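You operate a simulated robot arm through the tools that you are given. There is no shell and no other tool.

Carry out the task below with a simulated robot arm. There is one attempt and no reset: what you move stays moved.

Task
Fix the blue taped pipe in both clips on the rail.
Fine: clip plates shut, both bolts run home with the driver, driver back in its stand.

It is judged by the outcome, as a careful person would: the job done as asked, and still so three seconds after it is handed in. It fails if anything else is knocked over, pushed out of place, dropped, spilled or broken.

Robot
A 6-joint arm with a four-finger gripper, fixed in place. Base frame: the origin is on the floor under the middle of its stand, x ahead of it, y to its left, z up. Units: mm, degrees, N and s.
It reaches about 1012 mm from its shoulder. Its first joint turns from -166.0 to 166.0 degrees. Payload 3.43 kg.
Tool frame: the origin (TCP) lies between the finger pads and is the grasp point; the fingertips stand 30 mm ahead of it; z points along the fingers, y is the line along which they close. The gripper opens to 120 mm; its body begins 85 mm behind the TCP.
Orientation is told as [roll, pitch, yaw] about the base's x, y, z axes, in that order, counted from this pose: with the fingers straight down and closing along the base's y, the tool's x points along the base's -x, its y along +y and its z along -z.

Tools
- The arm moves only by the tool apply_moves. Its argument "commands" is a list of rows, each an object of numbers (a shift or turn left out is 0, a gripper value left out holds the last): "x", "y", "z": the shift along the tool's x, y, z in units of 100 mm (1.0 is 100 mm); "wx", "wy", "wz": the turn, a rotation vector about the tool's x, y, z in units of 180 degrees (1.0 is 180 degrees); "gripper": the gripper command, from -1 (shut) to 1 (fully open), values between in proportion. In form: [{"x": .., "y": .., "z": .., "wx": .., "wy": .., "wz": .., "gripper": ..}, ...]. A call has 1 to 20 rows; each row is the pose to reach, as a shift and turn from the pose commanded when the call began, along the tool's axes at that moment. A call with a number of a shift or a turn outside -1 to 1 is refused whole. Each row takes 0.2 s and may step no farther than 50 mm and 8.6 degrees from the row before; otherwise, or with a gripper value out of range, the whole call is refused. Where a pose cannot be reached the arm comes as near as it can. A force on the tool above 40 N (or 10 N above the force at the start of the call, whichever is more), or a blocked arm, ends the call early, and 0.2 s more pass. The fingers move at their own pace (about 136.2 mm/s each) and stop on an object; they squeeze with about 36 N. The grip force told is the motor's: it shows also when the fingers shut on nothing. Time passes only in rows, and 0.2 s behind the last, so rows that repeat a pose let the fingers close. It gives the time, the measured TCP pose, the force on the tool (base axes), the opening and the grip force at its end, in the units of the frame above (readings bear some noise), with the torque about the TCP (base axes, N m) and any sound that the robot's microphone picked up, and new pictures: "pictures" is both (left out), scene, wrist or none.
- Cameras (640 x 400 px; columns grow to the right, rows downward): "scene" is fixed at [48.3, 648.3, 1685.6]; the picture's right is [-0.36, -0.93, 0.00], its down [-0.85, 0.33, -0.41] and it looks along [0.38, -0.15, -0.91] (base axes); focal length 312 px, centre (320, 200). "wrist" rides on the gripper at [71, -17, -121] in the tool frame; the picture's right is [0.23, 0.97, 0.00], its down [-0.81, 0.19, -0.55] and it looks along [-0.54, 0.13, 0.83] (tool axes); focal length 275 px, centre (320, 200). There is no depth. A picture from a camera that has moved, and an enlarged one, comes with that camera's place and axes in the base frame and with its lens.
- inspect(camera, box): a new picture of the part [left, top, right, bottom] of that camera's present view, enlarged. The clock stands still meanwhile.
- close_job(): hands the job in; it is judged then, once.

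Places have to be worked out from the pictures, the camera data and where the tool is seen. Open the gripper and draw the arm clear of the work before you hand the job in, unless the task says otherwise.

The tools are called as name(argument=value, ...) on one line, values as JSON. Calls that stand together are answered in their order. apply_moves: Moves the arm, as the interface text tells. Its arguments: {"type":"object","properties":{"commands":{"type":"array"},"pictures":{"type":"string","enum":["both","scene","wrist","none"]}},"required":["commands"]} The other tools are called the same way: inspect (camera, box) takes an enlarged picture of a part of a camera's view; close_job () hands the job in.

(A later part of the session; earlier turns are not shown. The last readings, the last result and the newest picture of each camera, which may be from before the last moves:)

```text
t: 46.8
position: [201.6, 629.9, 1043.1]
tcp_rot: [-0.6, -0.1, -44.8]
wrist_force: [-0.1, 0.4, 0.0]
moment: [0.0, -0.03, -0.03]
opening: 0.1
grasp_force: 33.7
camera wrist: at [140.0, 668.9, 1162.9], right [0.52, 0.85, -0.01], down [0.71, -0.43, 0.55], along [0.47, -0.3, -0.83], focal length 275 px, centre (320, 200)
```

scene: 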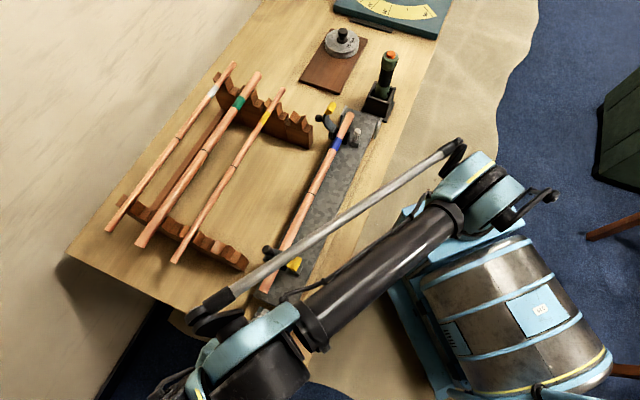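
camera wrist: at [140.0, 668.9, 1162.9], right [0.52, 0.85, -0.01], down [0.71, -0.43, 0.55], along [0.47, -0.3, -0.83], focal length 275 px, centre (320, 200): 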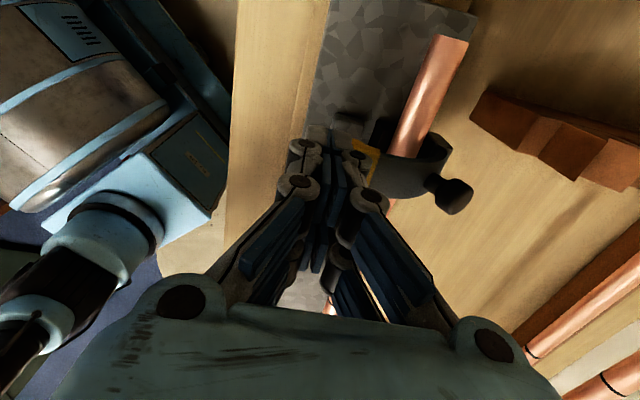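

Still no force at tip z≈1013. I zoom to see where the fingers are relative to the tab.

inspect(camera="wrist", box=[260, 80, 480, 220])

inspect(camera="scene", box=[250, 230, 320, 290])

```text
2.86 times, centred on (370, 150) of wrist
camera zoom: at [140.0, 668.9, 1162.9], right [0.52, 0.85, -0.01], down [0.71, -0.43, 0.55], along [0.47, -0.3, -0.83], focal length 786 px, centre (177, 343)
```

zoom: 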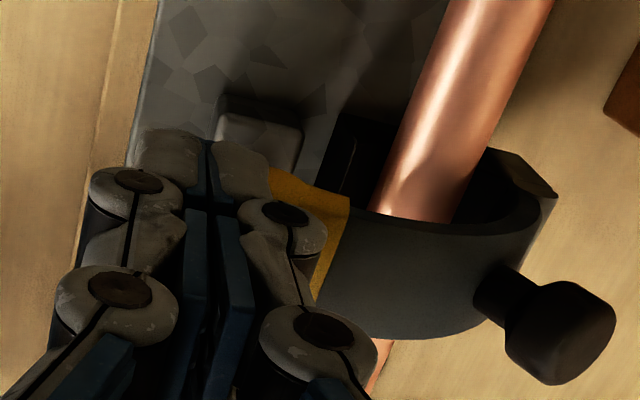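

```text
6.67 times, centred on (285, 260) of scene
camera zoom: at [48.3, 648.3, 1685.6], right [-0.36, -0.93, 0.0], down [-0.85, 0.33, -0.41], along [0.38, -0.15, -0.91], focal length 2078 px, centre (553, -200)
```

zoom: 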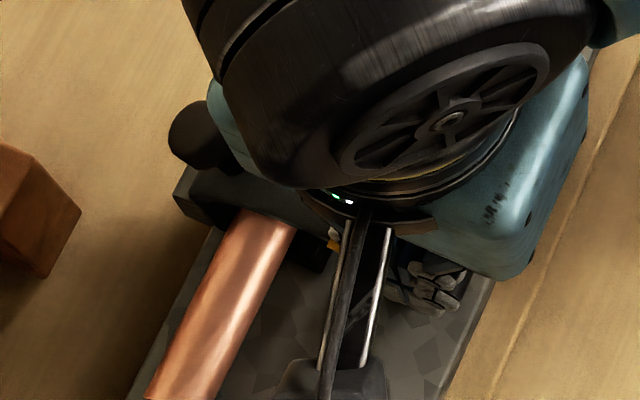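

The fingers may be passing in front of the tab rather than on it. I lift, shift 10 mm toward the tab (q≈598), and press again.

apply_moves(commands=[{"z": -0.15, "gripper": -1}, {"z": -0.25, "gripper": -1}, {"y": 0.1, "z": -0.25, "gripper": -1}, {"y": 0.1, "z": -0.15, "gripper": -1}, {"y": 0.1, "z": -0.1, "gripper": -1}, {"y": 0.1, "z": -0.06, "gripper": -1}, {"y": 0.1, "z": -0.03, "gripper": -1}, {"y": 0.1, "z": -0.0, "gripper": -1}], pictures="wrist")

inspect(camera="wrist", box=[260, 80, 480, 220])

```text
t: 48.6
position: [208.6, 638.6, 1042.8]
tcp_rot: [-0.5, -0.2, -44.8]
wrist_force: [-0.7, 0.3, -0.2]
moment: [-0.02, -0.02, 0.02]
opening: 0.0
grasp_force: 33.5
camera wrist: at [146.9, 675.2, 1162.4], right [0.52, 0.85, -0.01], down [0.71, -0.43, 0.55], along [0.47, -0.3, -0.83], focal length 275 px, centre (320, 200)
```

wrist: 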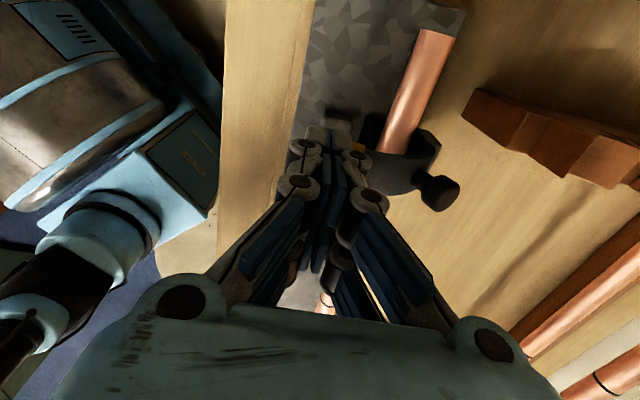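

```text
2.86 times, centred on (370, 150) of wrist
camera zoom: at [146.9, 675.2, 1162.4], right [0.52, 0.85, -0.01], down [0.71, -0.43, 0.55], along [0.47, -0.3, -0.83], focal length 786 px, centre (177, 343)
```

zoom: 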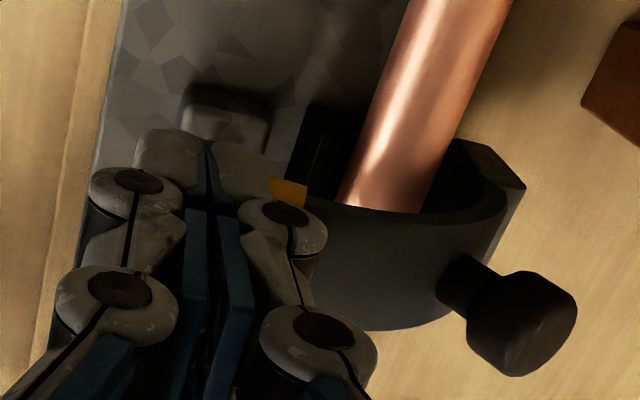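

Still no contact at q≈599, tip z≈1013, so the tab's top is lower than I reckoned. I keep lowering in 2 mm steps.

apply_moves(commands=[{"z": 0.02, "gripper": -1}, {"z": 0.04, "gripper": -1}, {"z": 0.06, "gripper": -1}], pictures="none")

apply_moves(commands=[{"z": 0.02, "gripper": -1}, {"z": 0.04, "gripper": -1}], pictures="none")

```text
t: 49.4
position: [208.0, 636.8, 1036.7]
tcp_rot: [-0.5, -0.1, -44.8]
wrist_force: [-6.4, -10.9, 8.0]
moment: [-0.19, 0.1, -0.05]
opening: 0.0
grasp_force: 33.3
```

```text
t: 50.0
position: [206.5, 636.0, 1035.2]
tcp_rot: [-0.4, -0.1, -44.8]
wrist_force: [-20.5, -29.3, 19.1]
moment: [-0.53, 0.29, -0.12]
opening: 0.0
grasp_force: 33.4
```

The fingers wedge against the tab's outer side (force mostly sideways), so I'm still not on top. I lift, move another 10 mm in (q≈609), and press down on the tab's top instead.

apply_moves(commands=[{"z": -0.15, "gripper": -1}, {"z": -0.35, "gripper": -1}, {"y": 0.1, "z": -0.35, "gripper": -1}, {"y": 0.1, "z": -0.2, "gripper": -1}, {"y": 0.1, "z": -0.15, "gripper": -1}, {"y": 0.1, "z": -0.12, "gripper": -1}], pictures="none")

apply_moves(commands=[{"z": 0.02, "gripper": -1}, {"z": 0.04, "gripper": -1}], pictures="none")

```text
t: 51.4
position: [216.9, 643.6, 1045.6]
tcp_rot: [-0.5, -0.1, -44.7]
wrist_force: [-0.4, 0.0, 0.8]
moment: [0.05, 0.0, 0.03]
opening: 0.0
grasp_force: 33.5
```

```text
t: 52.0
position: [215.6, 645.4, 1041.3]
tcp_rot: [-0.5, -0.1, -44.9]
wrist_force: [-0.3, 0.0, 0.7]
moment: [0.01, 0.01, 0.01]
opening: 0.1
grasp_force: 34.1
```

apply_moves(commands=[{"z": 0.02, "gripper": -1}, {"z": 0.04, "gripper": -1}], pictures="wrist")

inspect(camera="wrist", box=[260, 80, 480, 220])

```text
t: 52.6
position: [216.7, 643.9, 1036.7]
tcp_rot: [-0.5, 0.0, -44.8]
wrist_force: [0.2, 0.3, 0.6]
moment: [-0.04, 0.02, -0.01]
opening: 0.1
grasp_force: 33.4
camera wrist: at [154.0, 682.7, 1156.6], right [0.52, 0.85, -0.01], down [0.71, -0.43, 0.55], along [0.47, -0.3, -0.83], focal length 275 px, centre (320, 200)
```

wrist: 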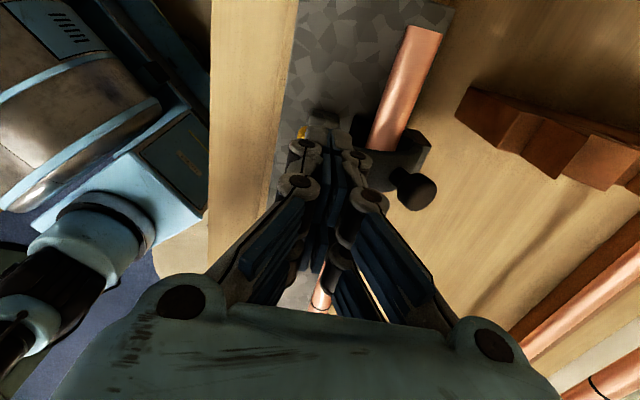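

```text
2.86 times, centred on (370, 150) of wrist
camera zoom: at [154.0, 682.7, 1156.6], right [0.52, 0.85, -0.01], down [0.71, -0.43, 0.55], along [0.47, -0.3, -0.83], focal length 786 px, centre (177, 343)
```

zoom: 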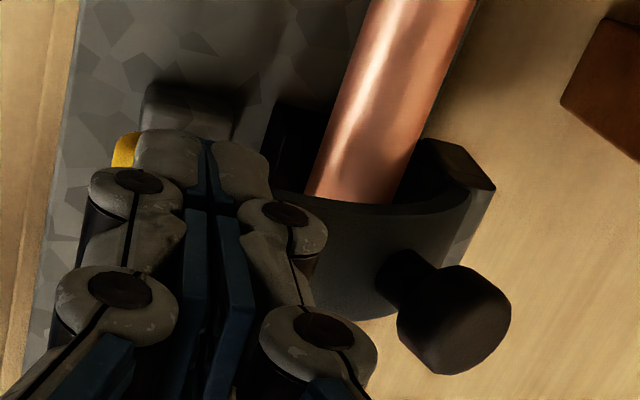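

The view has changed: the tab now shows on the far side of the fingers. I lift clear and look at plate B again.

apply_moves(commands=[{"z": -0.2, "gripper": -1}, {"z": -0.5, "gripper": -1}, {"z": -0.9, "gripper": -1}], pictures="none")

apply_moves(commands=[{"x": -0.3, "gripper": 1}, {"x": -0.6, "gripper": 1}, {"x": -0.9, "gripper": 1}, {"x": -0.9, "gripper": 1}], pictures="wrist")

inspect(camera="scene", box=[240, 220, 330, 300])

```text
t: 53.4
position: [216.2, 644.9, 1126.7]
tcp_rot: [-0.5, -0.1, -44.7]
wrist_force: [-0.1, 0.6, 1.1]
moment: [-0.02, -0.04, 0.02]
opening: 0.1
grasp_force: 33.3
```

```text
t: 54.4
position: [278.9, 581.6, 1128.3]
tcp_rot: [-0.5, 0.0, -44.8]
wrist_force: [0.4, -0.6, 0.5]
moment: [0.04, 0.03, 0.01]
opening: 119.9
grasp_force: 0.1
camera wrist: at [216.6, 619.7, 1247.6], right [0.52, 0.85, -0.01], down [0.71, -0.43, 0.55], along [0.47, -0.3, -0.83], focal length 275 px, centre (320, 200)
```

wrist: 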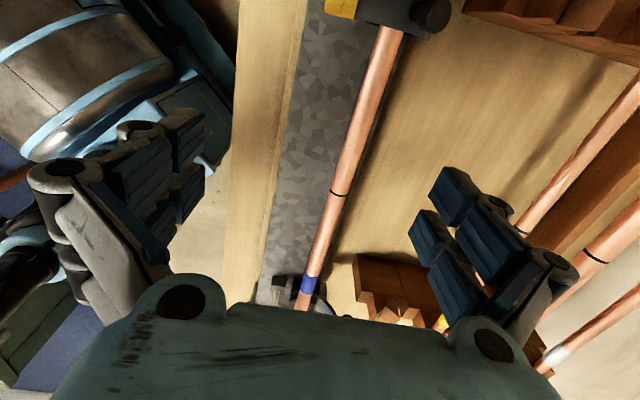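

```text
5.00 times, centred on (285, 260) of scene
camera zoom: at [48.3, 648.3, 1685.6], right [-0.36, -0.93, 0.0], down [-0.85, 0.33, -0.41], along [0.38, -0.15, -0.91], focal length 1559 px, centre (495, -100)
```

zoom: 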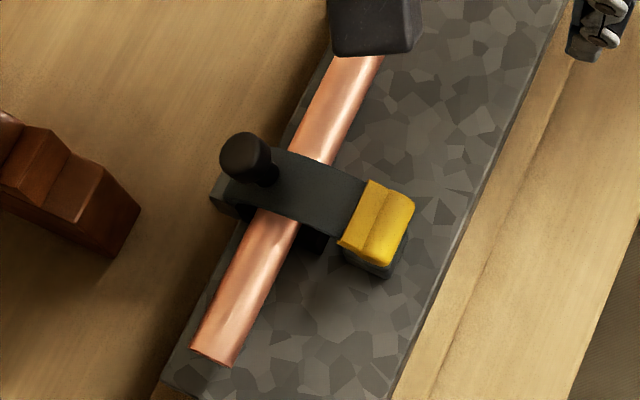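

Plate B has come down further (tab centre now ≈ q 601, z 993), so the bolt isn't a hard stop; the hinge is just stiff. I'll push the knob (≈ q 664, z 1015) inward from outside with the tips near z≈1010.

apply_moves(commands=[{"x": 0.3, "y": 0.33, "wx": -0.002, "wy": 0.002, "gripper": -1}, {"x": 0.6, "y": 0.66, "wx": -0.002, "wy": 0.002, "gripper": -1}, {"x": 0.9, "y": 1.0, "wx": -0.002, "wy": 0.002, "gripper": -1}, {"x": 0.9, "y": 1.0, "wx": -0.002, "wy": 0.002, "gripper": -1}], pictures="none")

apply_moves(commands=[{"y": 0.12, "z": 0.2, "gripper": -1}, {"y": 0.12, "z": 0.5, "gripper": -1}, {"y": 0.12, "z": 0.75, "gripper": -1}, {"y": 0.12, "z": 0.88, "gripper": -1}], pictures="wrist")

inspect(camera="wrist", box=[180, 50, 400, 220])

```text
t: 55.4
position: [288.0, 714.9, 1127.2]
tcp_rot: [-0.1, 0.2, -44.8]
wrist_force: [-0.2, -1.0, -0.1]
moment: [0.02, -0.02, -0.01]
opening: 0.1
grasp_force: 33.6
```

```text
t: 56.4
position: [293.5, 725.3, 1038.6]
tcp_rot: [-0.2, 0.3, -44.8]
wrist_force: [0.4, -1.0, 0.1]
moment: [0.0, 0.04, 0.02]
opening: 0.0
grasp_force: 33.2
camera wrist: at [232.6, 762.5, 1158.7], right [0.52, 0.85, 0.0], down [0.71, -0.44, 0.55], along [0.47, -0.29, -0.84], focal length 275 px, centre (320, 200)
```

wrist: 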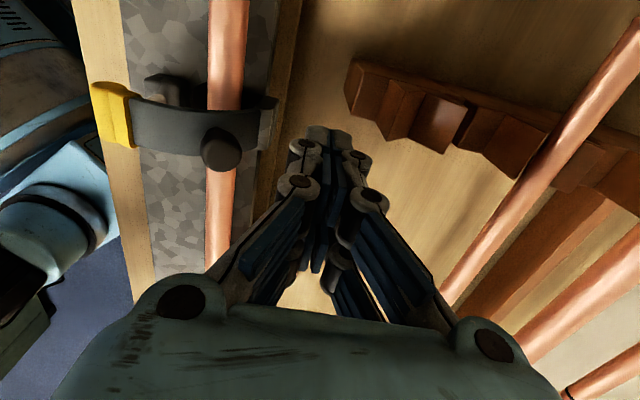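

```text
2.35 times, centred on (290, 135) of wrist
camera zoom: at [232.6, 762.5, 1158.7], right [0.52, 0.85, 0.0], down [0.71, -0.44, 0.55], along [0.47, -0.29, -0.84], focal length 648 px, centre (391, 353)
```

zoom: 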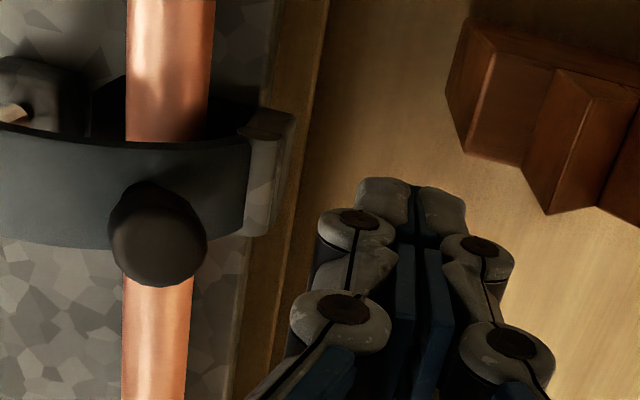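

The knob is ≈ (q 667, z 1020), square in front of the fingers. I push inward in small steps.

apply_moves(commands=[{"y": -0.15, "gripper": -1}, {"y": -0.22, "gripper": -1}, {"y": -0.26, "gripper": -1}, {"y": -0.3, "gripper": -1}, {"y": -0.33, "gripper": -1}], pictures="none")

apply_moves(commands=[{"y": -0.03, "gripper": -1}, {"y": -0.06, "gripper": -1}, {"y": -0.09, "gripper": -1}, {"y": -0.12, "gripper": -1}], pictures="wrist")

inspect(camera="wrist", box=[180, 50, 400, 220])

```text
t: 57.6
position: [270.5, 701.4, 1038.5]
tcp_rot: [-0.1, 0.2, -44.8]
wrist_force: [-0.4, -0.4, 0.0]
moment: [0.0, 0.03, -0.04]
opening: 0.0
grasp_force: 33.6
```

```text
t: 58.6
position: [262.7, 692.4, 1038.8]
tcp_rot: [-0.2, 0.2, -44.8]
wrist_force: [0.6, 0.1, 0.5]
moment: [0.02, -0.02, 0.01]
opening: 0.1
grasp_force: 33.0
camera wrist: at [201.3, 729.9, 1159.5], right [0.52, 0.85, 0.0], down [0.71, -0.44, 0.55], along [0.47, -0.29, -0.84], focal length 275 px, centre (320, 200)
```

wrist: 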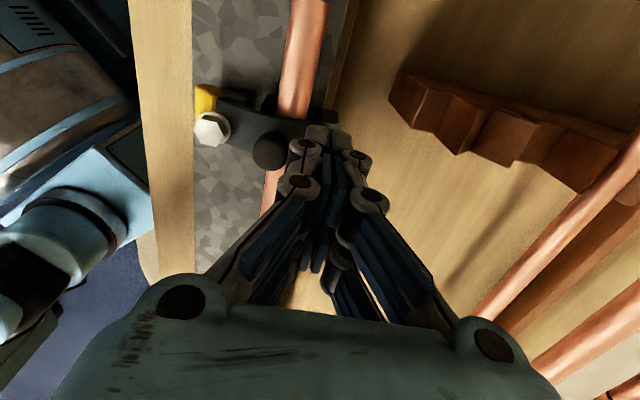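

```text
2.35 times, centred on (290, 135) of wrist
camera zoom: at [201.3, 729.9, 1159.5], right [0.52, 0.85, 0.0], down [0.71, -0.44, 0.55], along [0.47, -0.29, -0.84], focal length 648 px, centre (391, 353)
```

zoom: 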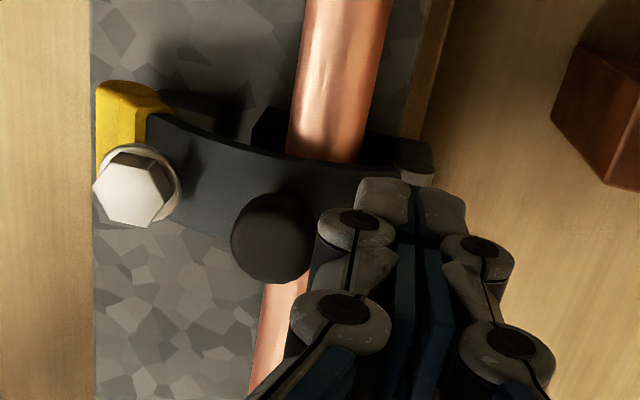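

The plate has gone under the bolt's flange; the bolt stands through it and the knob is now above the pipe. I push a little further to see if it is against the pipe.

apply_moves(commands=[{"y": -0.03, "gripper": -1}, {"y": -0.06, "gripper": -1}, {"y": -0.09, "gripper": -1}], pictures="none")

apply_moves(commands=[{"y": -0.02, "gripper": -1}, {"y": -0.04, "gripper": -1}], pictures="wrist")

inspect(camera="scene", box=[240, 220, 330, 300])

```text
t: 59.4
position: [257.7, 687.2, 1039.0]
tcp_rot: [-0.2, 0.3, -44.9]
wrist_force: [1.7, 2.2, 2.8]
moment: [0.03, 0.01, -0.02]
opening: 0.0
grasp_force: 33.2
```

```text
t: 60.0
position: [241.9, 684.1, 1043.5]
tcp_rot: [0.6, -0.2, -44.8]
wrist_force: [2.3, 0.5, -0.5]
moment: [0.02, 0.17, -0.04]
opening: 0.1
grasp_force: 33.8
stopped in row 2: the force on the tool passed its limit at 47 N (the readings are from after the stop); the commanded pose is now the measured one
camera wrist: at [178.7, 721.6, 1162.6], right [0.52, 0.85, 0.01], down [0.71, -0.44, 0.56], along [0.48, -0.29, -0.83], focal length 275 px, centre (320, 200)
```

wrist: 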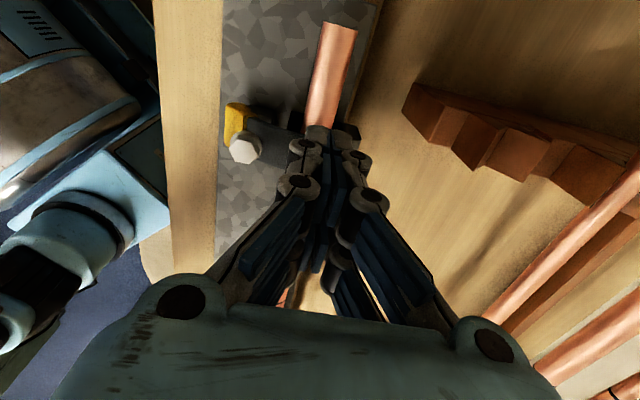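

```text
5.00 times, centred on (285, 260) of scene
camera zoom: at [48.3, 648.3, 1685.6], right [-0.36, -0.93, 0.0], down [-0.85, 0.33, -0.41], along [0.38, -0.15, -0.91], focal length 1559 px, centre (495, -100)
```

zoom: 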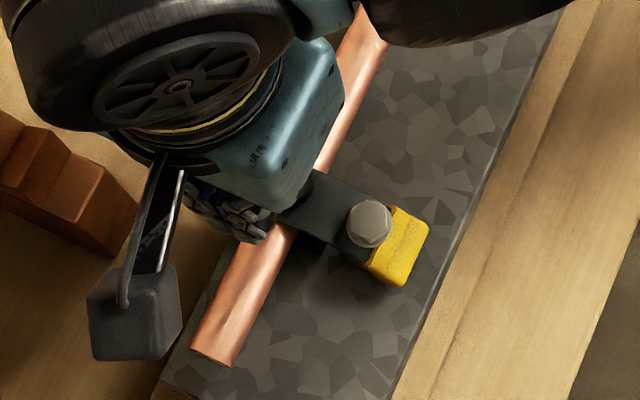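

Plate B is now hard shut against the pipe (47 N stop), with the bolt head above it. I back off, rise, and travel along the rail to clip A's outer side.

apply_moves(commands=[{"y": 0.15, "gripper": -1}, {"y": 0.4, "z": -0.1, "gripper": -1}, {"y": 0.6, "z": -0.4, "gripper": -1}, {"y": 0.8, "z": -0.8, "gripper": -1, "wx": 0.0031, "wy": -0.0016}, {"y": 0.98, "z": -0.9, "gripper": -1, "wx": 0.0031, "wy": -0.0016}], pictures="scene")

inspect(camera="scene", box=[240, 220, 330, 300])

apply_moves(commands=[{"x": -0.33, "gripper": -1}, {"x": -0.66, "gripper": -1}, {"x": -1.0, "gripper": -1}], pictures="none")

apply_moves(commands=[{"x": -0.33, "gripper": -1}, {"x": -0.66, "gripper": -1}, {"x": -1.0, "gripper": -1}], pictures="none")

apply_moves(commands=[{"x": -0.33, "gripper": -1}, {"x": -0.66, "gripper": -1}, {"x": -1.0, "gripper": -1}, {"x": -1.0, "gripper": -1}], pictures="both")

```text
t: 61.2
position: [310.8, 752.8, 1135.3]
tcp_rot: [-0.1, -0.5, -44.9]
wrist_force: [-0.4, -1.1, 0.2]
moment: [0.04, 0.01, -0.02]
opening: 0.2
grasp_force: 33.7
```

scene: 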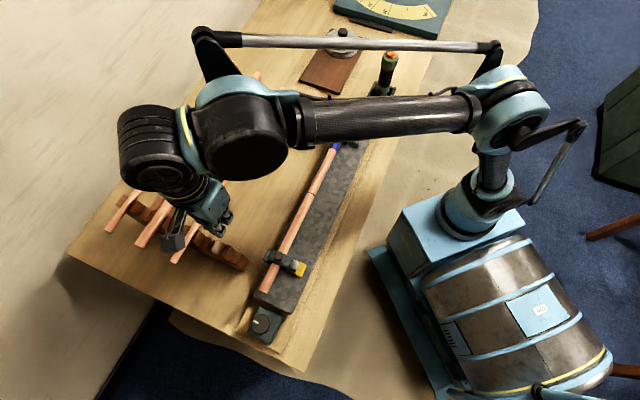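

```text
5.00 times, centred on (285, 260) of scene
camera zoom: at [48.3, 648.3, 1685.6], right [-0.36, -0.93, 0.0], down [-0.85, 0.33, -0.41], along [0.38, -0.15, -0.91], focal length 1559 px, centre (495, -100)
```

zoom: 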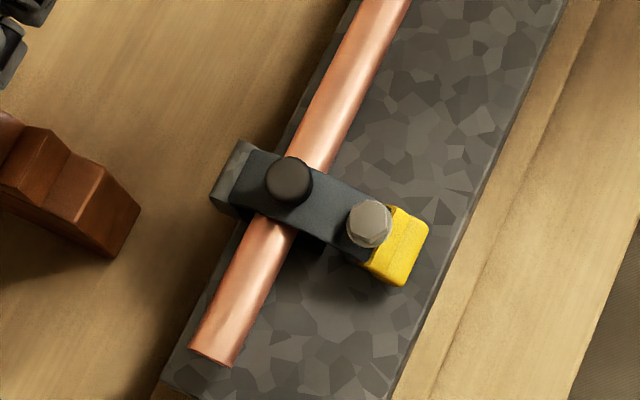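

```text
t: 62.0
position: [380.4, 682.2, 1134.4]
tcp_rot: [-0.2, -0.5, -44.9]
wrist_force: [-0.4, 1.1, 0.6]
moment: [-0.02, -0.05, -0.01]
opening: 0.0
grasp_force: 33.3
```

```text
t: 62.8
position: [453.9, 612.2, 1135.5]
tcp_rot: [-0.1, -0.6, -45.0]
wrist_force: [0.2, 0.5, 0.7]
moment: [-0.03, -0.01, -0.05]
opening: 0.0
grasp_force: 33.8
```

```text
t: 63.8
position: [524.4, 543.7, 1137.1]
tcp_rot: [-0.1, -0.5, -44.8]
wrist_force: [0.1, -0.7, 0.2]
moment: [0.02, 0.01, 0.0]
opening: 0.2
grasp_force: 33.5
camera wrist: at [461.4, 581.3, 1255.8], right [0.52, 0.85, 0.0], down [0.71, -0.43, 0.56], along [0.48, -0.29, -0.83], focal length 275 px, centre (320, 200)
```

scene: 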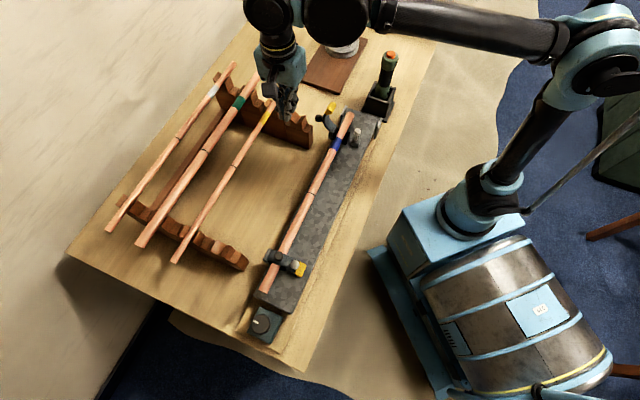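
wrist: 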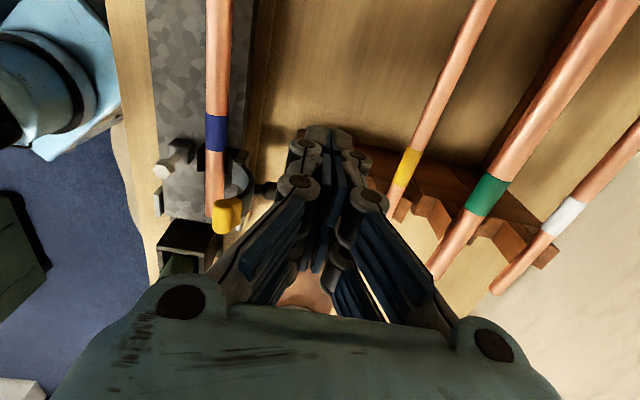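

Plate B is neatly shut: bolt head above the plate, knob over the pipe. Tab A triangulates at (q 689, p −87), so I go another 100 mm along to p≈−86, then lower to tip height ≈1028.

apply_moves(commands=[{"x": -0.33, "gripper": -1}, {"x": -0.66, "gripper": -1}, {"x": -1.0, "gripper": -1}, {"x": -1.0, "z": 0.3, "gripper": -1}, {"x": -1.0, "z": 0.6, "gripper": -1}, {"x": -1.0, "z": 0.78, "gripper": -1}], pictures="wrist")

inspect(camera="scene", box=[260, 80, 370, 160])

```text
t: 65.2
position: [593.9, 470.5, 1059.9]
tcp_rot: [-0.2, -0.5, -44.9]
wrist_force: [-0.3, -0.4, -0.7]
moment: [-0.01, 0.03, -0.03]
opening: 0.0
grasp_force: 33.3
camera wrist: at [531.6, 509.7, 1179.4], right [0.52, 0.85, 0.0], down [0.71, -0.43, 0.56], along [0.48, -0.3, -0.83], focal length 275 px, centre (320, 200)
```

wrist: 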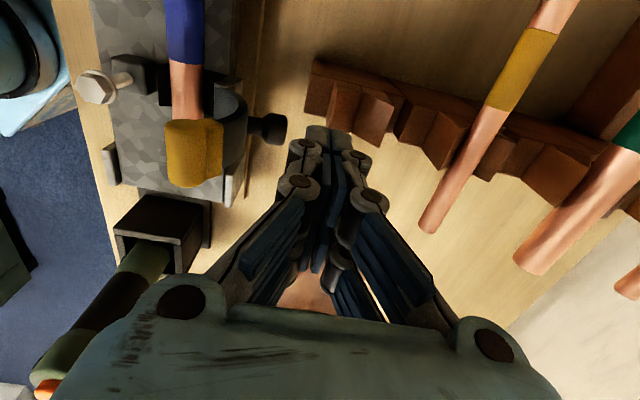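

```text
5.00 times, centred on (315, 120) of scene
camera zoom: at [48.3, 648.3, 1685.6], right [-0.36, -0.93, 0.0], down [-0.85, 0.33, -0.41], along [0.38, -0.15, -0.91], focal length 1559 px, centre (345, 600)
```

zoom: 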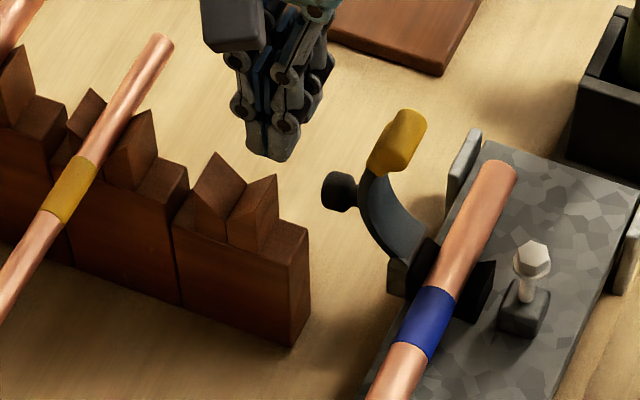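

The fingers are just outside plate A. I repeat the same push that worked for B: sweep toward −q at tip height ≈1030, rising slightly at the end.

apply_moves(commands=[{"y": -0.2, "gripper": -1}, {"y": -0.33, "gripper": -1}, {"y": -0.43, "gripper": -1}, {"y": -0.53, "gripper": -1}, {"y": -0.63, "gripper": -1}, {"y": -0.73, "gripper": -1}, {"y": -0.82, "z": -0.02, "gripper": -1}, {"y": -0.91, "z": -0.04, "gripper": -1}, {"y": -1.0, "z": -0.06, "gripper": -1}], pictures="wrist")

inspect(camera="scene", box=[280, 70, 390, 160])

```text
t: 67.2
position: [526.0, 399.9, 1064.5]
tcp_rot: [-0.1, -0.5, -44.9]
wrist_force: [-0.7, -0.7, -0.1]
moment: [-0.01, 0.02, -0.02]
opening: 0.2
grasp_force: 33.1
camera wrist: at [461.9, 438.0, 1184.5], right [0.52, 0.85, 0.0], down [0.71, -0.43, 0.56], along [0.48, -0.29, -0.83], focal length 275 px, centre (320, 200)
```

wrist: 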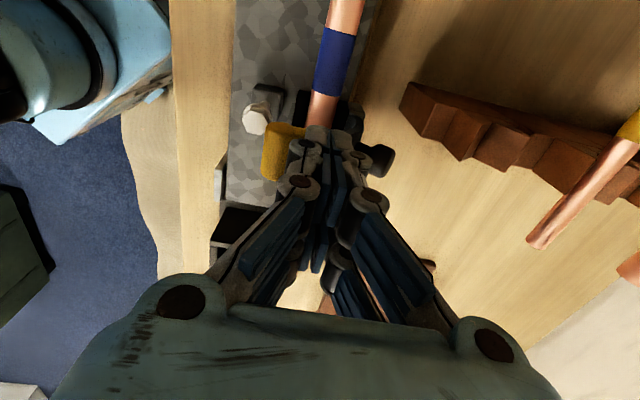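

```text
4.44 times, centred on (335, 115) of scene
camera zoom: at [48.3, 648.3, 1685.6], right [-0.36, -0.93, 0.0], down [-0.85, 0.33, -0.41], along [0.38, -0.15, -0.91], focal length 1386 px, centre (253, 578)
```

zoom: 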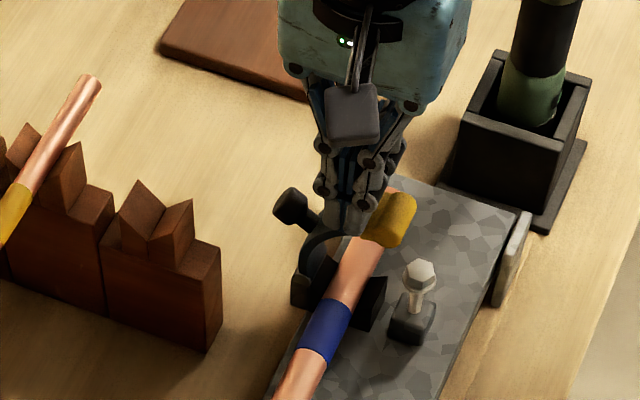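

Plate A follows nicely. I push another 14 mm, then lift and go around outside of its knob.

apply_moves(commands=[{"y": -0.07, "z": -0.01, "gripper": -1}, {"y": -0.14, "z": -0.02, "gripper": -1}, {"y": -0.14, "z": -0.3, "gripper": -1}, {"x": 0.03, "y": 0.15, "z": -0.35, "gripper": -1}, {"x": 0.03, "y": 0.5, "z": -0.35, "gripper": -1}, {"x": 0.03, "y": 0.75, "z": -0.35, "gripper": -1}, {"x": 0.03, "y": 0.75, "z": 0.0, "gripper": -1}, {"x": 0.03, "y": 0.75, "z": 0.22, "gripper": -1}, {"x": 0.03, "y": 0.75, "z": 0.22, "gripper": -1}], pictures="wrist")

inspect(camera="wrist", box=[180, 50, 400, 220])

inspect(camera="scene", box=[280, 70, 390, 160])

```text
t: 69.2
position: [575.9, 454.6, 1043.3]
tcp_rot: [0.0, -0.4, -44.9]
wrist_force: [-1.0, 0.4, 0.0]
moment: [-0.04, -0.01, 0.0]
opening: 0.0
grasp_force: 33.5
camera wrist: at [513.0, 493.9, 1161.8], right [0.52, 0.85, 0.0], down [0.71, -0.43, 0.56], along [0.48, -0.3, -0.83], focal length 275 px, centre (320, 200)
```

wrist: 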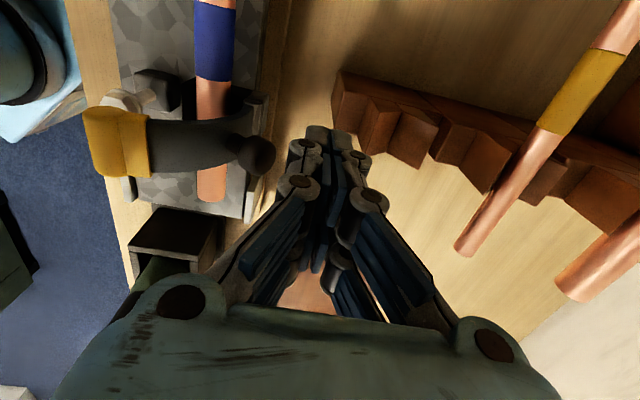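

```text
2.35 times, centred on (290, 135) of wrist
camera zoom: at [513.0, 493.9, 1161.8], right [0.52, 0.85, 0.0], down [0.71, -0.43, 0.56], along [0.48, -0.3, -0.83], focal length 648 px, centre (391, 353)
```

zoom: 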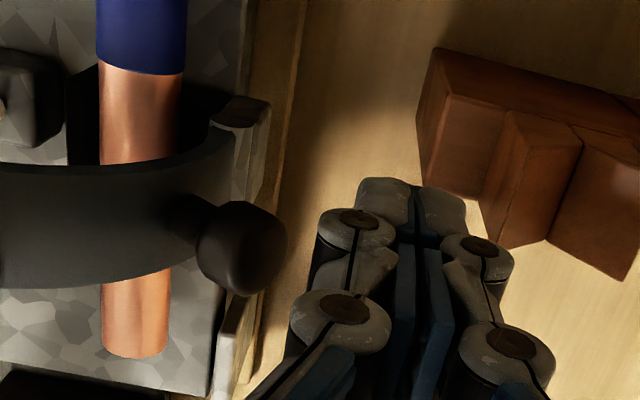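

```text
4.44 times, centred on (335, 115) of scene
camera zoom: at [48.3, 648.3, 1685.6], right [-0.36, -0.93, 0.0], down [-0.85, 0.33, -0.41], along [0.38, -0.15, -0.91], focal length 1386 px, centre (253, 578)
```

zoom: 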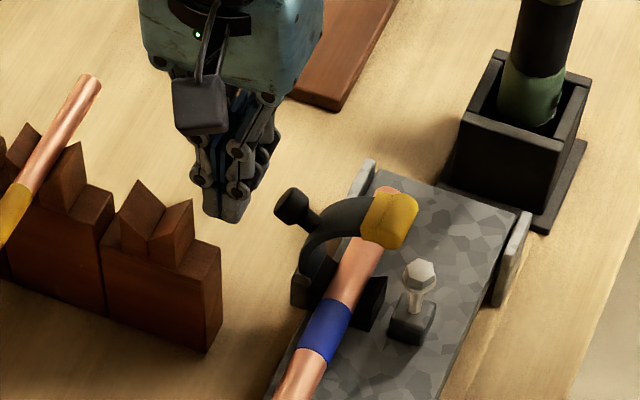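

The knob of plate A is at ≈ (q 692, z 1018). I raise the tips slightly (≈1017) so only the fingertips bear on the knob, and push inward in small steps.

apply_moves(commands=[{"y": -0.08, "z": -0.04, "gripper": -1}, {"y": -0.14, "z": -0.04, "gripper": -1}, {"y": -0.18, "z": -0.04, "gripper": -1}, {"y": -0.22, "z": -0.04, "gripper": -1}, {"y": -0.26, "z": -0.04, "gripper": -1}], pictures="none")

apply_moves(commands=[{"y": -0.04, "gripper": -1}, {"y": -0.08, "gripper": -1}, {"y": -0.12, "gripper": -1}], pictures="wrist")

inspect(camera="scene", box=[280, 70, 390, 160])

```text
t: 70.4
position: [558.2, 436.4, 1047.4]
tcp_rot: [-0.1, -0.4, -44.9]
wrist_force: [0.4, 1.7, 5.6]
moment: [0.04, 0.03, -0.01]
opening: 0.0
grasp_force: 33.3
```

```text
t: 71.2
position: [548.6, 426.6, 1049.8]
tcp_rot: [0.1, -0.4, -44.9]
wrist_force: [0.8, 1.3, 38.8]
moment: [-0.2, 0.28, 0.01]
opening: 0.1
grasp_force: 33.4
camera wrist: at [484.8, 465.2, 1168.3], right [0.52, 0.85, 0.0], down [0.71, -0.43, 0.56], along [0.48, -0.29, -0.83], focal length 275 px, centre (320, 200)
```

wrist: 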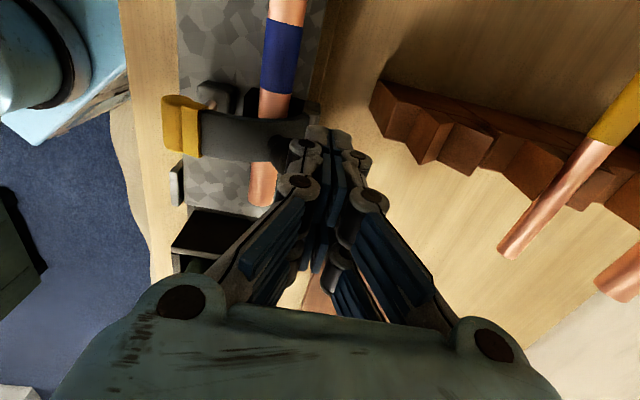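

```text
4.44 times, centred on (335, 115) of scene
camera zoom: at [48.3, 648.3, 1685.6], right [-0.36, -0.93, 0.0], down [-0.85, 0.33, -0.41], along [0.38, -0.15, -0.91], focal length 1386 px, centre (253, 578)
```

zoom: 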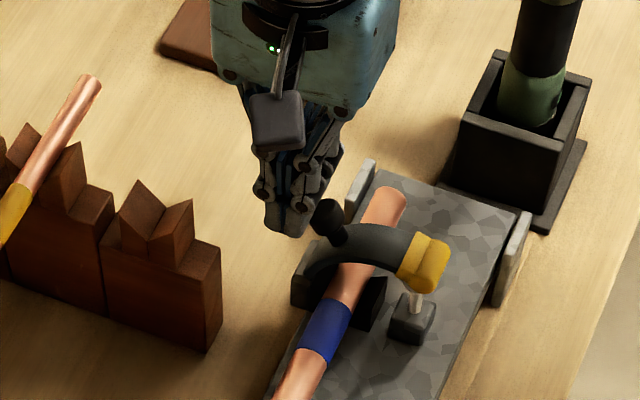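

The fingers were riding on top of the knob (38.8 N straight up), so they're too high. I back off outward, lower to tip z≈1003, and push again.

apply_moves(commands=[{"y": 0.1, "z": -0.02, "gripper": -1}, {"y": 0.24, "x": -0.04, "gripper": -1}, {"y": 0.24, "x": -0.04, "z": 0.1, "gripper": -1}, {"y": 0.24, "x": -0.04, "z": 0.15, "gripper": -1}, {"y": 0.24, "x": -0.04, "z": 0.15, "gripper": -1}], pictures="wrist")

inspect(camera="wrist", box=[180, 50, 400, 220])

inspect(camera="scene", box=[290, 80, 380, 150])

```text
t: 72.4
position: [568.9, 442.5, 1033.5]
tcp_rot: [-0.2, -0.4, -44.8]
wrist_force: [0.3, -0.2, 0.0]
moment: [-0.01, -0.01, 0.02]
opening: 0.0
grasp_force: 33.4
camera wrist: at [505.7, 480.4, 1152.3], right [0.52, 0.85, 0.0], down [0.71, -0.43, 0.56], along [0.48, -0.3, -0.83], focal length 275 px, centre (320, 200)
```

wrist: 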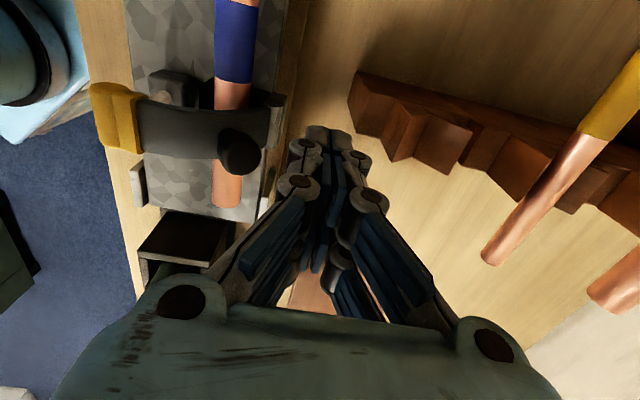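

```text
2.35 times, centred on (290, 135) of wrist
camera zoom: at [505.7, 480.4, 1152.3], right [0.52, 0.85, 0.0], down [0.71, -0.43, 0.56], along [0.48, -0.3, -0.83], focal length 648 px, centre (391, 353)
```

zoom: 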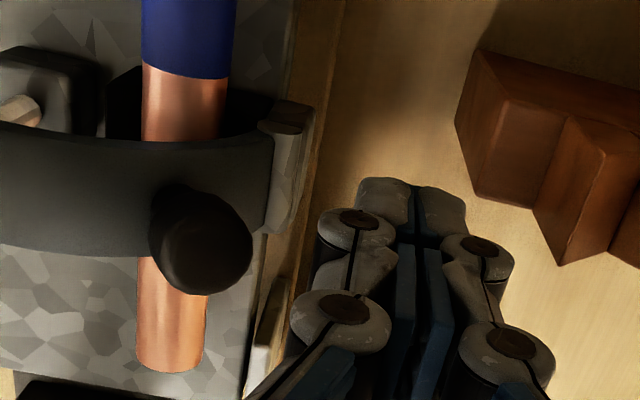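

```text
5.71 times, centred on (335, 115) of scene
camera zoom: at [48.3, 648.3, 1685.6], right [-0.36, -0.93, 0.0], down [-0.85, 0.33, -0.41], along [0.38, -0.15, -0.91], focal length 1781 px, centre (234, 686)
```

zoom: 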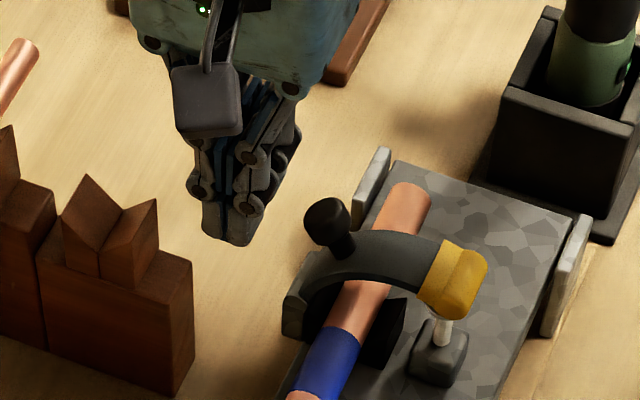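

Plate A stands at about 64° like B did before; knob ≈ (q 670, z 1018). Tips are now at ≈1003; I push inward in small steps.

apply_moves(commands=[{"y": -0.1, "gripper": -1}, {"y": -0.16, "gripper": -1}, {"y": -0.2, "gripper": -1}, {"y": -0.23, "gripper": -1}], pictures="none")

apply_moves(commands=[{"y": -0.03, "gripper": -1}, {"y": -0.06, "gripper": -1}], pictures="none")

apply_moves(commands=[{"y": -0.03, "gripper": -1}, {"y": -0.06, "gripper": -1}], pictures="wrist")

inspect(camera="scene", box=[290, 80, 380, 150])

```text
t: 73.4
position: [552.4, 426.3, 1032.6]
tcp_rot: [-0.1, -0.5, -44.9]
wrist_force: [-0.8, -0.1, -0.5]
moment: [0.01, 0.02, -0.02]
opening: 0.0
grasp_force: 33.5
```

```text
t: 74.0
position: [546.7, 421.2, 1032.7]
tcp_rot: [-0.1, -0.5, -44.9]
wrist_force: [-0.1, 0.2, 0.1]
moment: [0.0, -0.02, -0.03]
opening: 0.1
grasp_force: 33.7
```

```text
t: 74.6
position: [543.1, 416.8, 1033.3]
tcp_rot: [-0.1, -0.5, -44.9]
wrist_force: [0.1, -1.1, -0.6]
moment: [-0.01, 0.01, 0.0]
opening: 0.2
grasp_force: 33.4
camera wrist: at [480.6, 455.1, 1151.9], right [0.52, 0.85, 0.0], down [0.71, -0.43, 0.56], along [0.48, -0.3, -0.83], focal length 275 px, centre (320, 200)
```

wrist: 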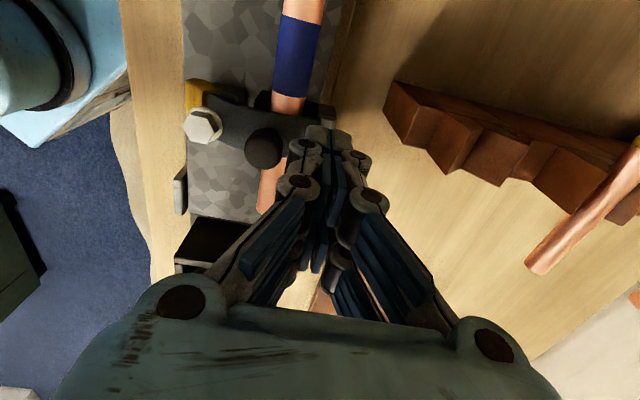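

```text
5.71 times, centred on (335, 115) of scene
camera zoom: at [48.3, 648.3, 1685.6], right [-0.36, -0.93, 0.0], down [-0.85, 0.33, -0.41], along [0.38, -0.15, -0.91], focal length 1781 px, centre (234, 686)
```

zoom: 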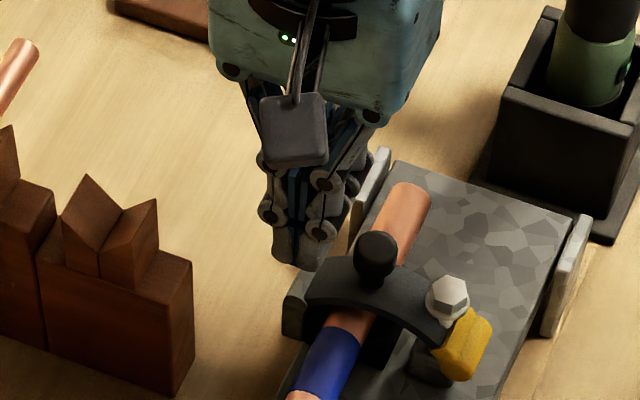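

Plate A has closed under its bolt head too. I push a bit more in 2 mm steps to seat it against the pipe.

apply_moves(commands=[{"y": -0.03, "gripper": -1}, {"y": -0.06, "gripper": -1}, {"y": -0.08, "gripper": -1}], pictures="none")

apply_moves(commands=[{"y": -0.015, "gripper": -1}, {"y": -0.03, "gripper": -1}], pictures="none")

```text
t: 75.4
position: [537.6, 410.7, 1031.9]
tcp_rot: [-0.1, -0.6, -44.9]
wrist_force: [0.0, 0.1, -0.4]
moment: [0.01, -0.01, 0.01]
opening: 0.0
grasp_force: 33.7
```

```text
t: 76.0
position: [536.3, 409.3, 1032.3]
tcp_rot: [-0.1, -0.6, -44.8]
wrist_force: [0.4, 0.0, -0.1]
moment: [-0.01, -0.02, 0.01]
opening: 0.0
grasp_force: 33.5
```

apply_moves(commands=[{"y": -0.015, "gripper": -1}, {"y": -0.03, "gripper": -1}], pictures="none")

apply_moves(commands=[{"y": -0.015, "gripper": -1}, {"y": -0.03, "gripper": -1}], pictures="none")

```text
t: 76.6
position: [534.9, 406.9, 1031.8]
tcp_rot: [0.0, -0.5, -44.8]
wrist_force: [16.0, 15.5, -1.8]
moment: [0.31, -0.33, -0.11]
opening: 0.0
grasp_force: 33.7
```

```text
t: 77.0
position: [528.1, 410.0, 1037.4]
tcp_rot: [1.1, -1.2, -45.0]
wrist_force: [91.0, 36.1, -22.7]
moment: [1.0, -2.17, 0.72]
opening: 0.0
grasp_force: 34.3
stopped in row 2: the force on the tool passed its limit at 44 N (the readings are from after the stop); the commanded pose is now the measured one
```

Plate A is hard against the pipe (22 N, then stop). The readings after the stop show a larger push, so I back off at once.

apply_moves(commands=[{"y": 0.05, "gripper": -1}, {"y": 0.15, "gripper": -1}, {"y": 0.3, "z": -0.05, "gripper": -1}, {"y": 0.4, "z": -0.3, "gripper": -1}, {"y": 0.4, "z": -0.8, "gripper": -1}], pictures="both")

inspect(camera="scene", box=[290, 80, 400, 160])

inspect(camera="scene", box=[230, 210, 330, 310])

```text
t: 78.2
position: [549.6, 438.0, 1119.4]
tcp_rot: [0.5, -1.1, -45.0]
wrist_force: [-0.2, 0.6, -1.4]
moment: [0.0, 0.02, 0.01]
opening: 0.0
grasp_force: 33.7
camera wrist: at [483.3, 475.5, 1237.8], right [0.52, 0.85, 0.01], down [0.7, -0.43, 0.57], along [0.49, -0.29, -0.82], focal length 275 px, centre (320, 200)
```

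scene: 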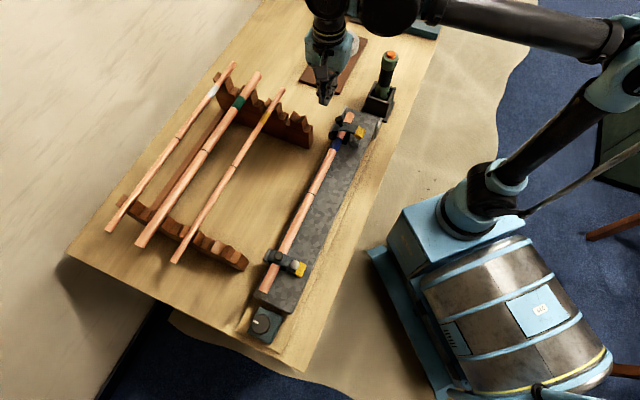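
wrist: 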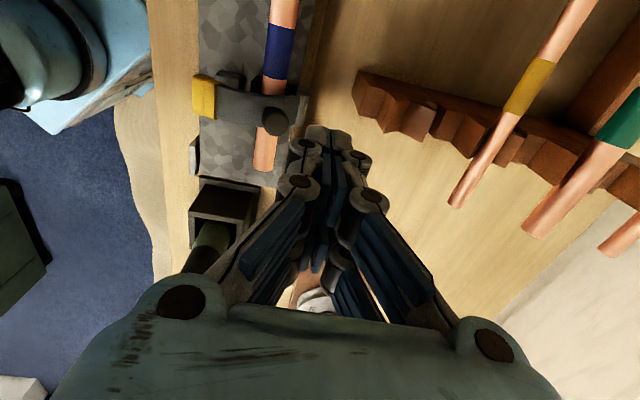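

```text
5.00 times, centred on (345, 120) of scene
camera zoom: at [48.3, 648.3, 1685.6], right [-0.36, -0.93, 0.0], down [-0.85, 0.33, -0.41], along [0.38, -0.15, -0.91], focal length 1559 px, centre (195, 600)
```

zoom: 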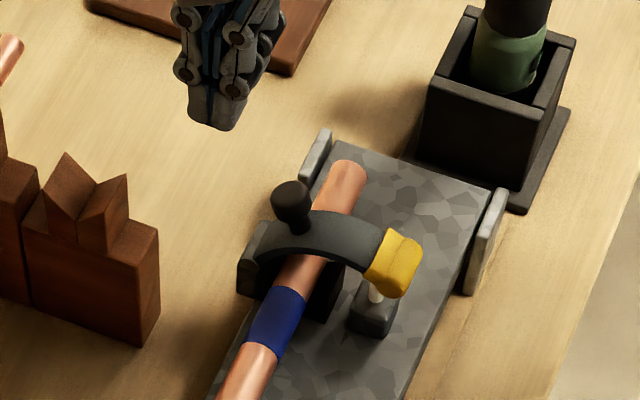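

```text
4.00 times, centred on (280, 260) of scene
camera zoom: at [48.3, 648.3, 1685.6], right [-0.36, -0.93, 0.0], down [-0.85, 0.33, -0.41], along [0.38, -0.15, -0.91], focal length 1247 px, centre (480, -40)
```

zoom: 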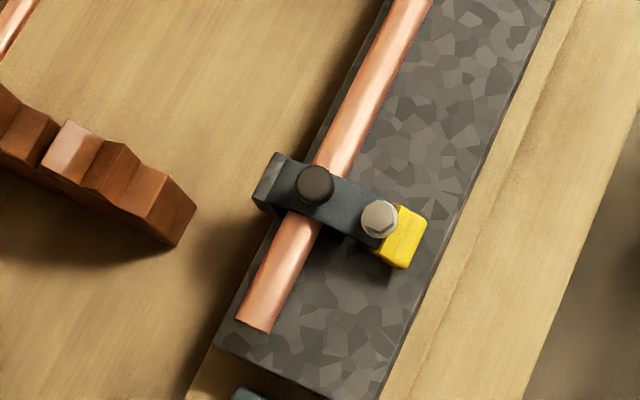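

Plate B is still shut, but plate A was dragged back to about 66° as I retreated (the finger was wedged against its knob). I re-level the wrist and set up outside the knob again at tip z≈1003.

apply_moves(commands=[{"x": -0.09, "y": 0.18, "wx": 0.0063, "wy": 0.0023, "gripper": -1}, {"x": -0.09, "y": 0.18, "z": 0.3, "wx": 0.0063, "wy": 0.0023, "gripper": -1}, {"x": -0.09, "y": 0.18, "z": 0.6, "wx": 0.0063, "wy": 0.0023, "gripper": -1}, {"x": -0.09, "y": 0.18, "z": 0.86, "wx": 0.0063, "wy": 0.0023, "gripper": -1}, {"x": -0.09, "y": 0.18, "z": 0.86, "wx": 0.0063, "wy": 0.0023, "gripper": -1}], pictures="wrist")

inspect(camera="wrist", box=[180, 50, 400, 220])

```text
t: 79.5
position: [570.5, 442.4, 1031.9]
tcp_rot: [-0.5, -0.6, -44.8]
wrist_force: [-0.1, -1.0, -0.2]
moment: [-0.01, 0.02, 0.0]
opening: 0.2
grasp_force: 33.3
camera wrist: at [506.6, 481.2, 1152.2], right [0.52, 0.85, -0.01], down [0.71, -0.43, 0.56], along [0.47, -0.3, -0.83], focal length 275 px, centre (320, 200)
```

wrist: 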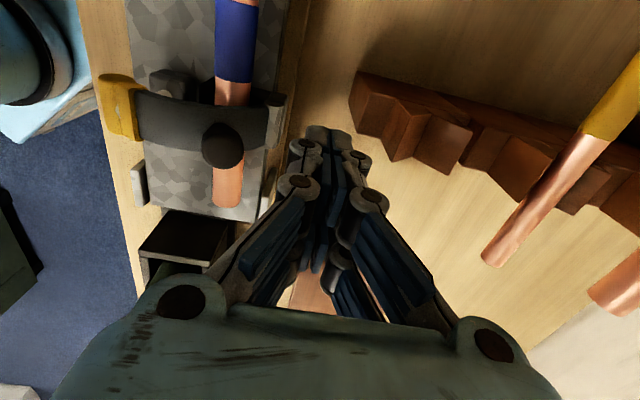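

```text
2.35 times, centred on (290, 135) of wrist
camera zoom: at [506.6, 481.2, 1152.2], right [0.52, 0.85, -0.01], down [0.71, -0.43, 0.56], along [0.47, -0.3, -0.83], focal length 648 px, centre (391, 353)
```

zoom: 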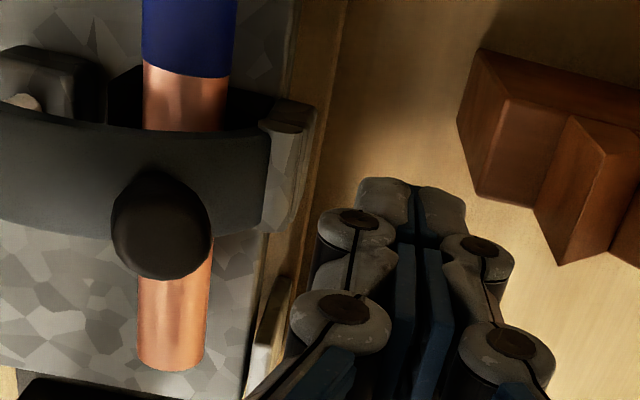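

Knob A is at ≈ (q 661, z 1012). I push again in small steps to q≈667 only, then retreat straight outward and check it stays.

apply_moves(commands=[{"y": -0.15, "gripper": -1}, {"y": -0.25, "gripper": -1}, {"y": -0.32, "gripper": -1}, {"y": -0.38, "gripper": -1}, {"y": -0.43, "gripper": -1}, {"y": -0.46, "gripper": -1}], pictures="none")

apply_moves(commands=[{"y": -0.01, "gripper": -1}, {"y": -0.02, "gripper": -1}], pictures="none")

```text
t: 80.8
position: [536.2, 409.8, 1034.5]
tcp_rot: [-0.4, -0.6, -45.0]
wrist_force: [-0.8, 0.1, 0.2]
moment: [0.01, -0.02, 0.0]
opening: 0.1
grasp_force: 33.5
```

```text
t: 81.5
position: [536.6, 409.0, 1034.7]
tcp_rot: [-0.4, -0.5, -44.9]
wrist_force: [12.4, 12.7, -0.8]
moment: [0.24, -0.24, -0.08]
opening: 0.1
grasp_force: 33.5
```

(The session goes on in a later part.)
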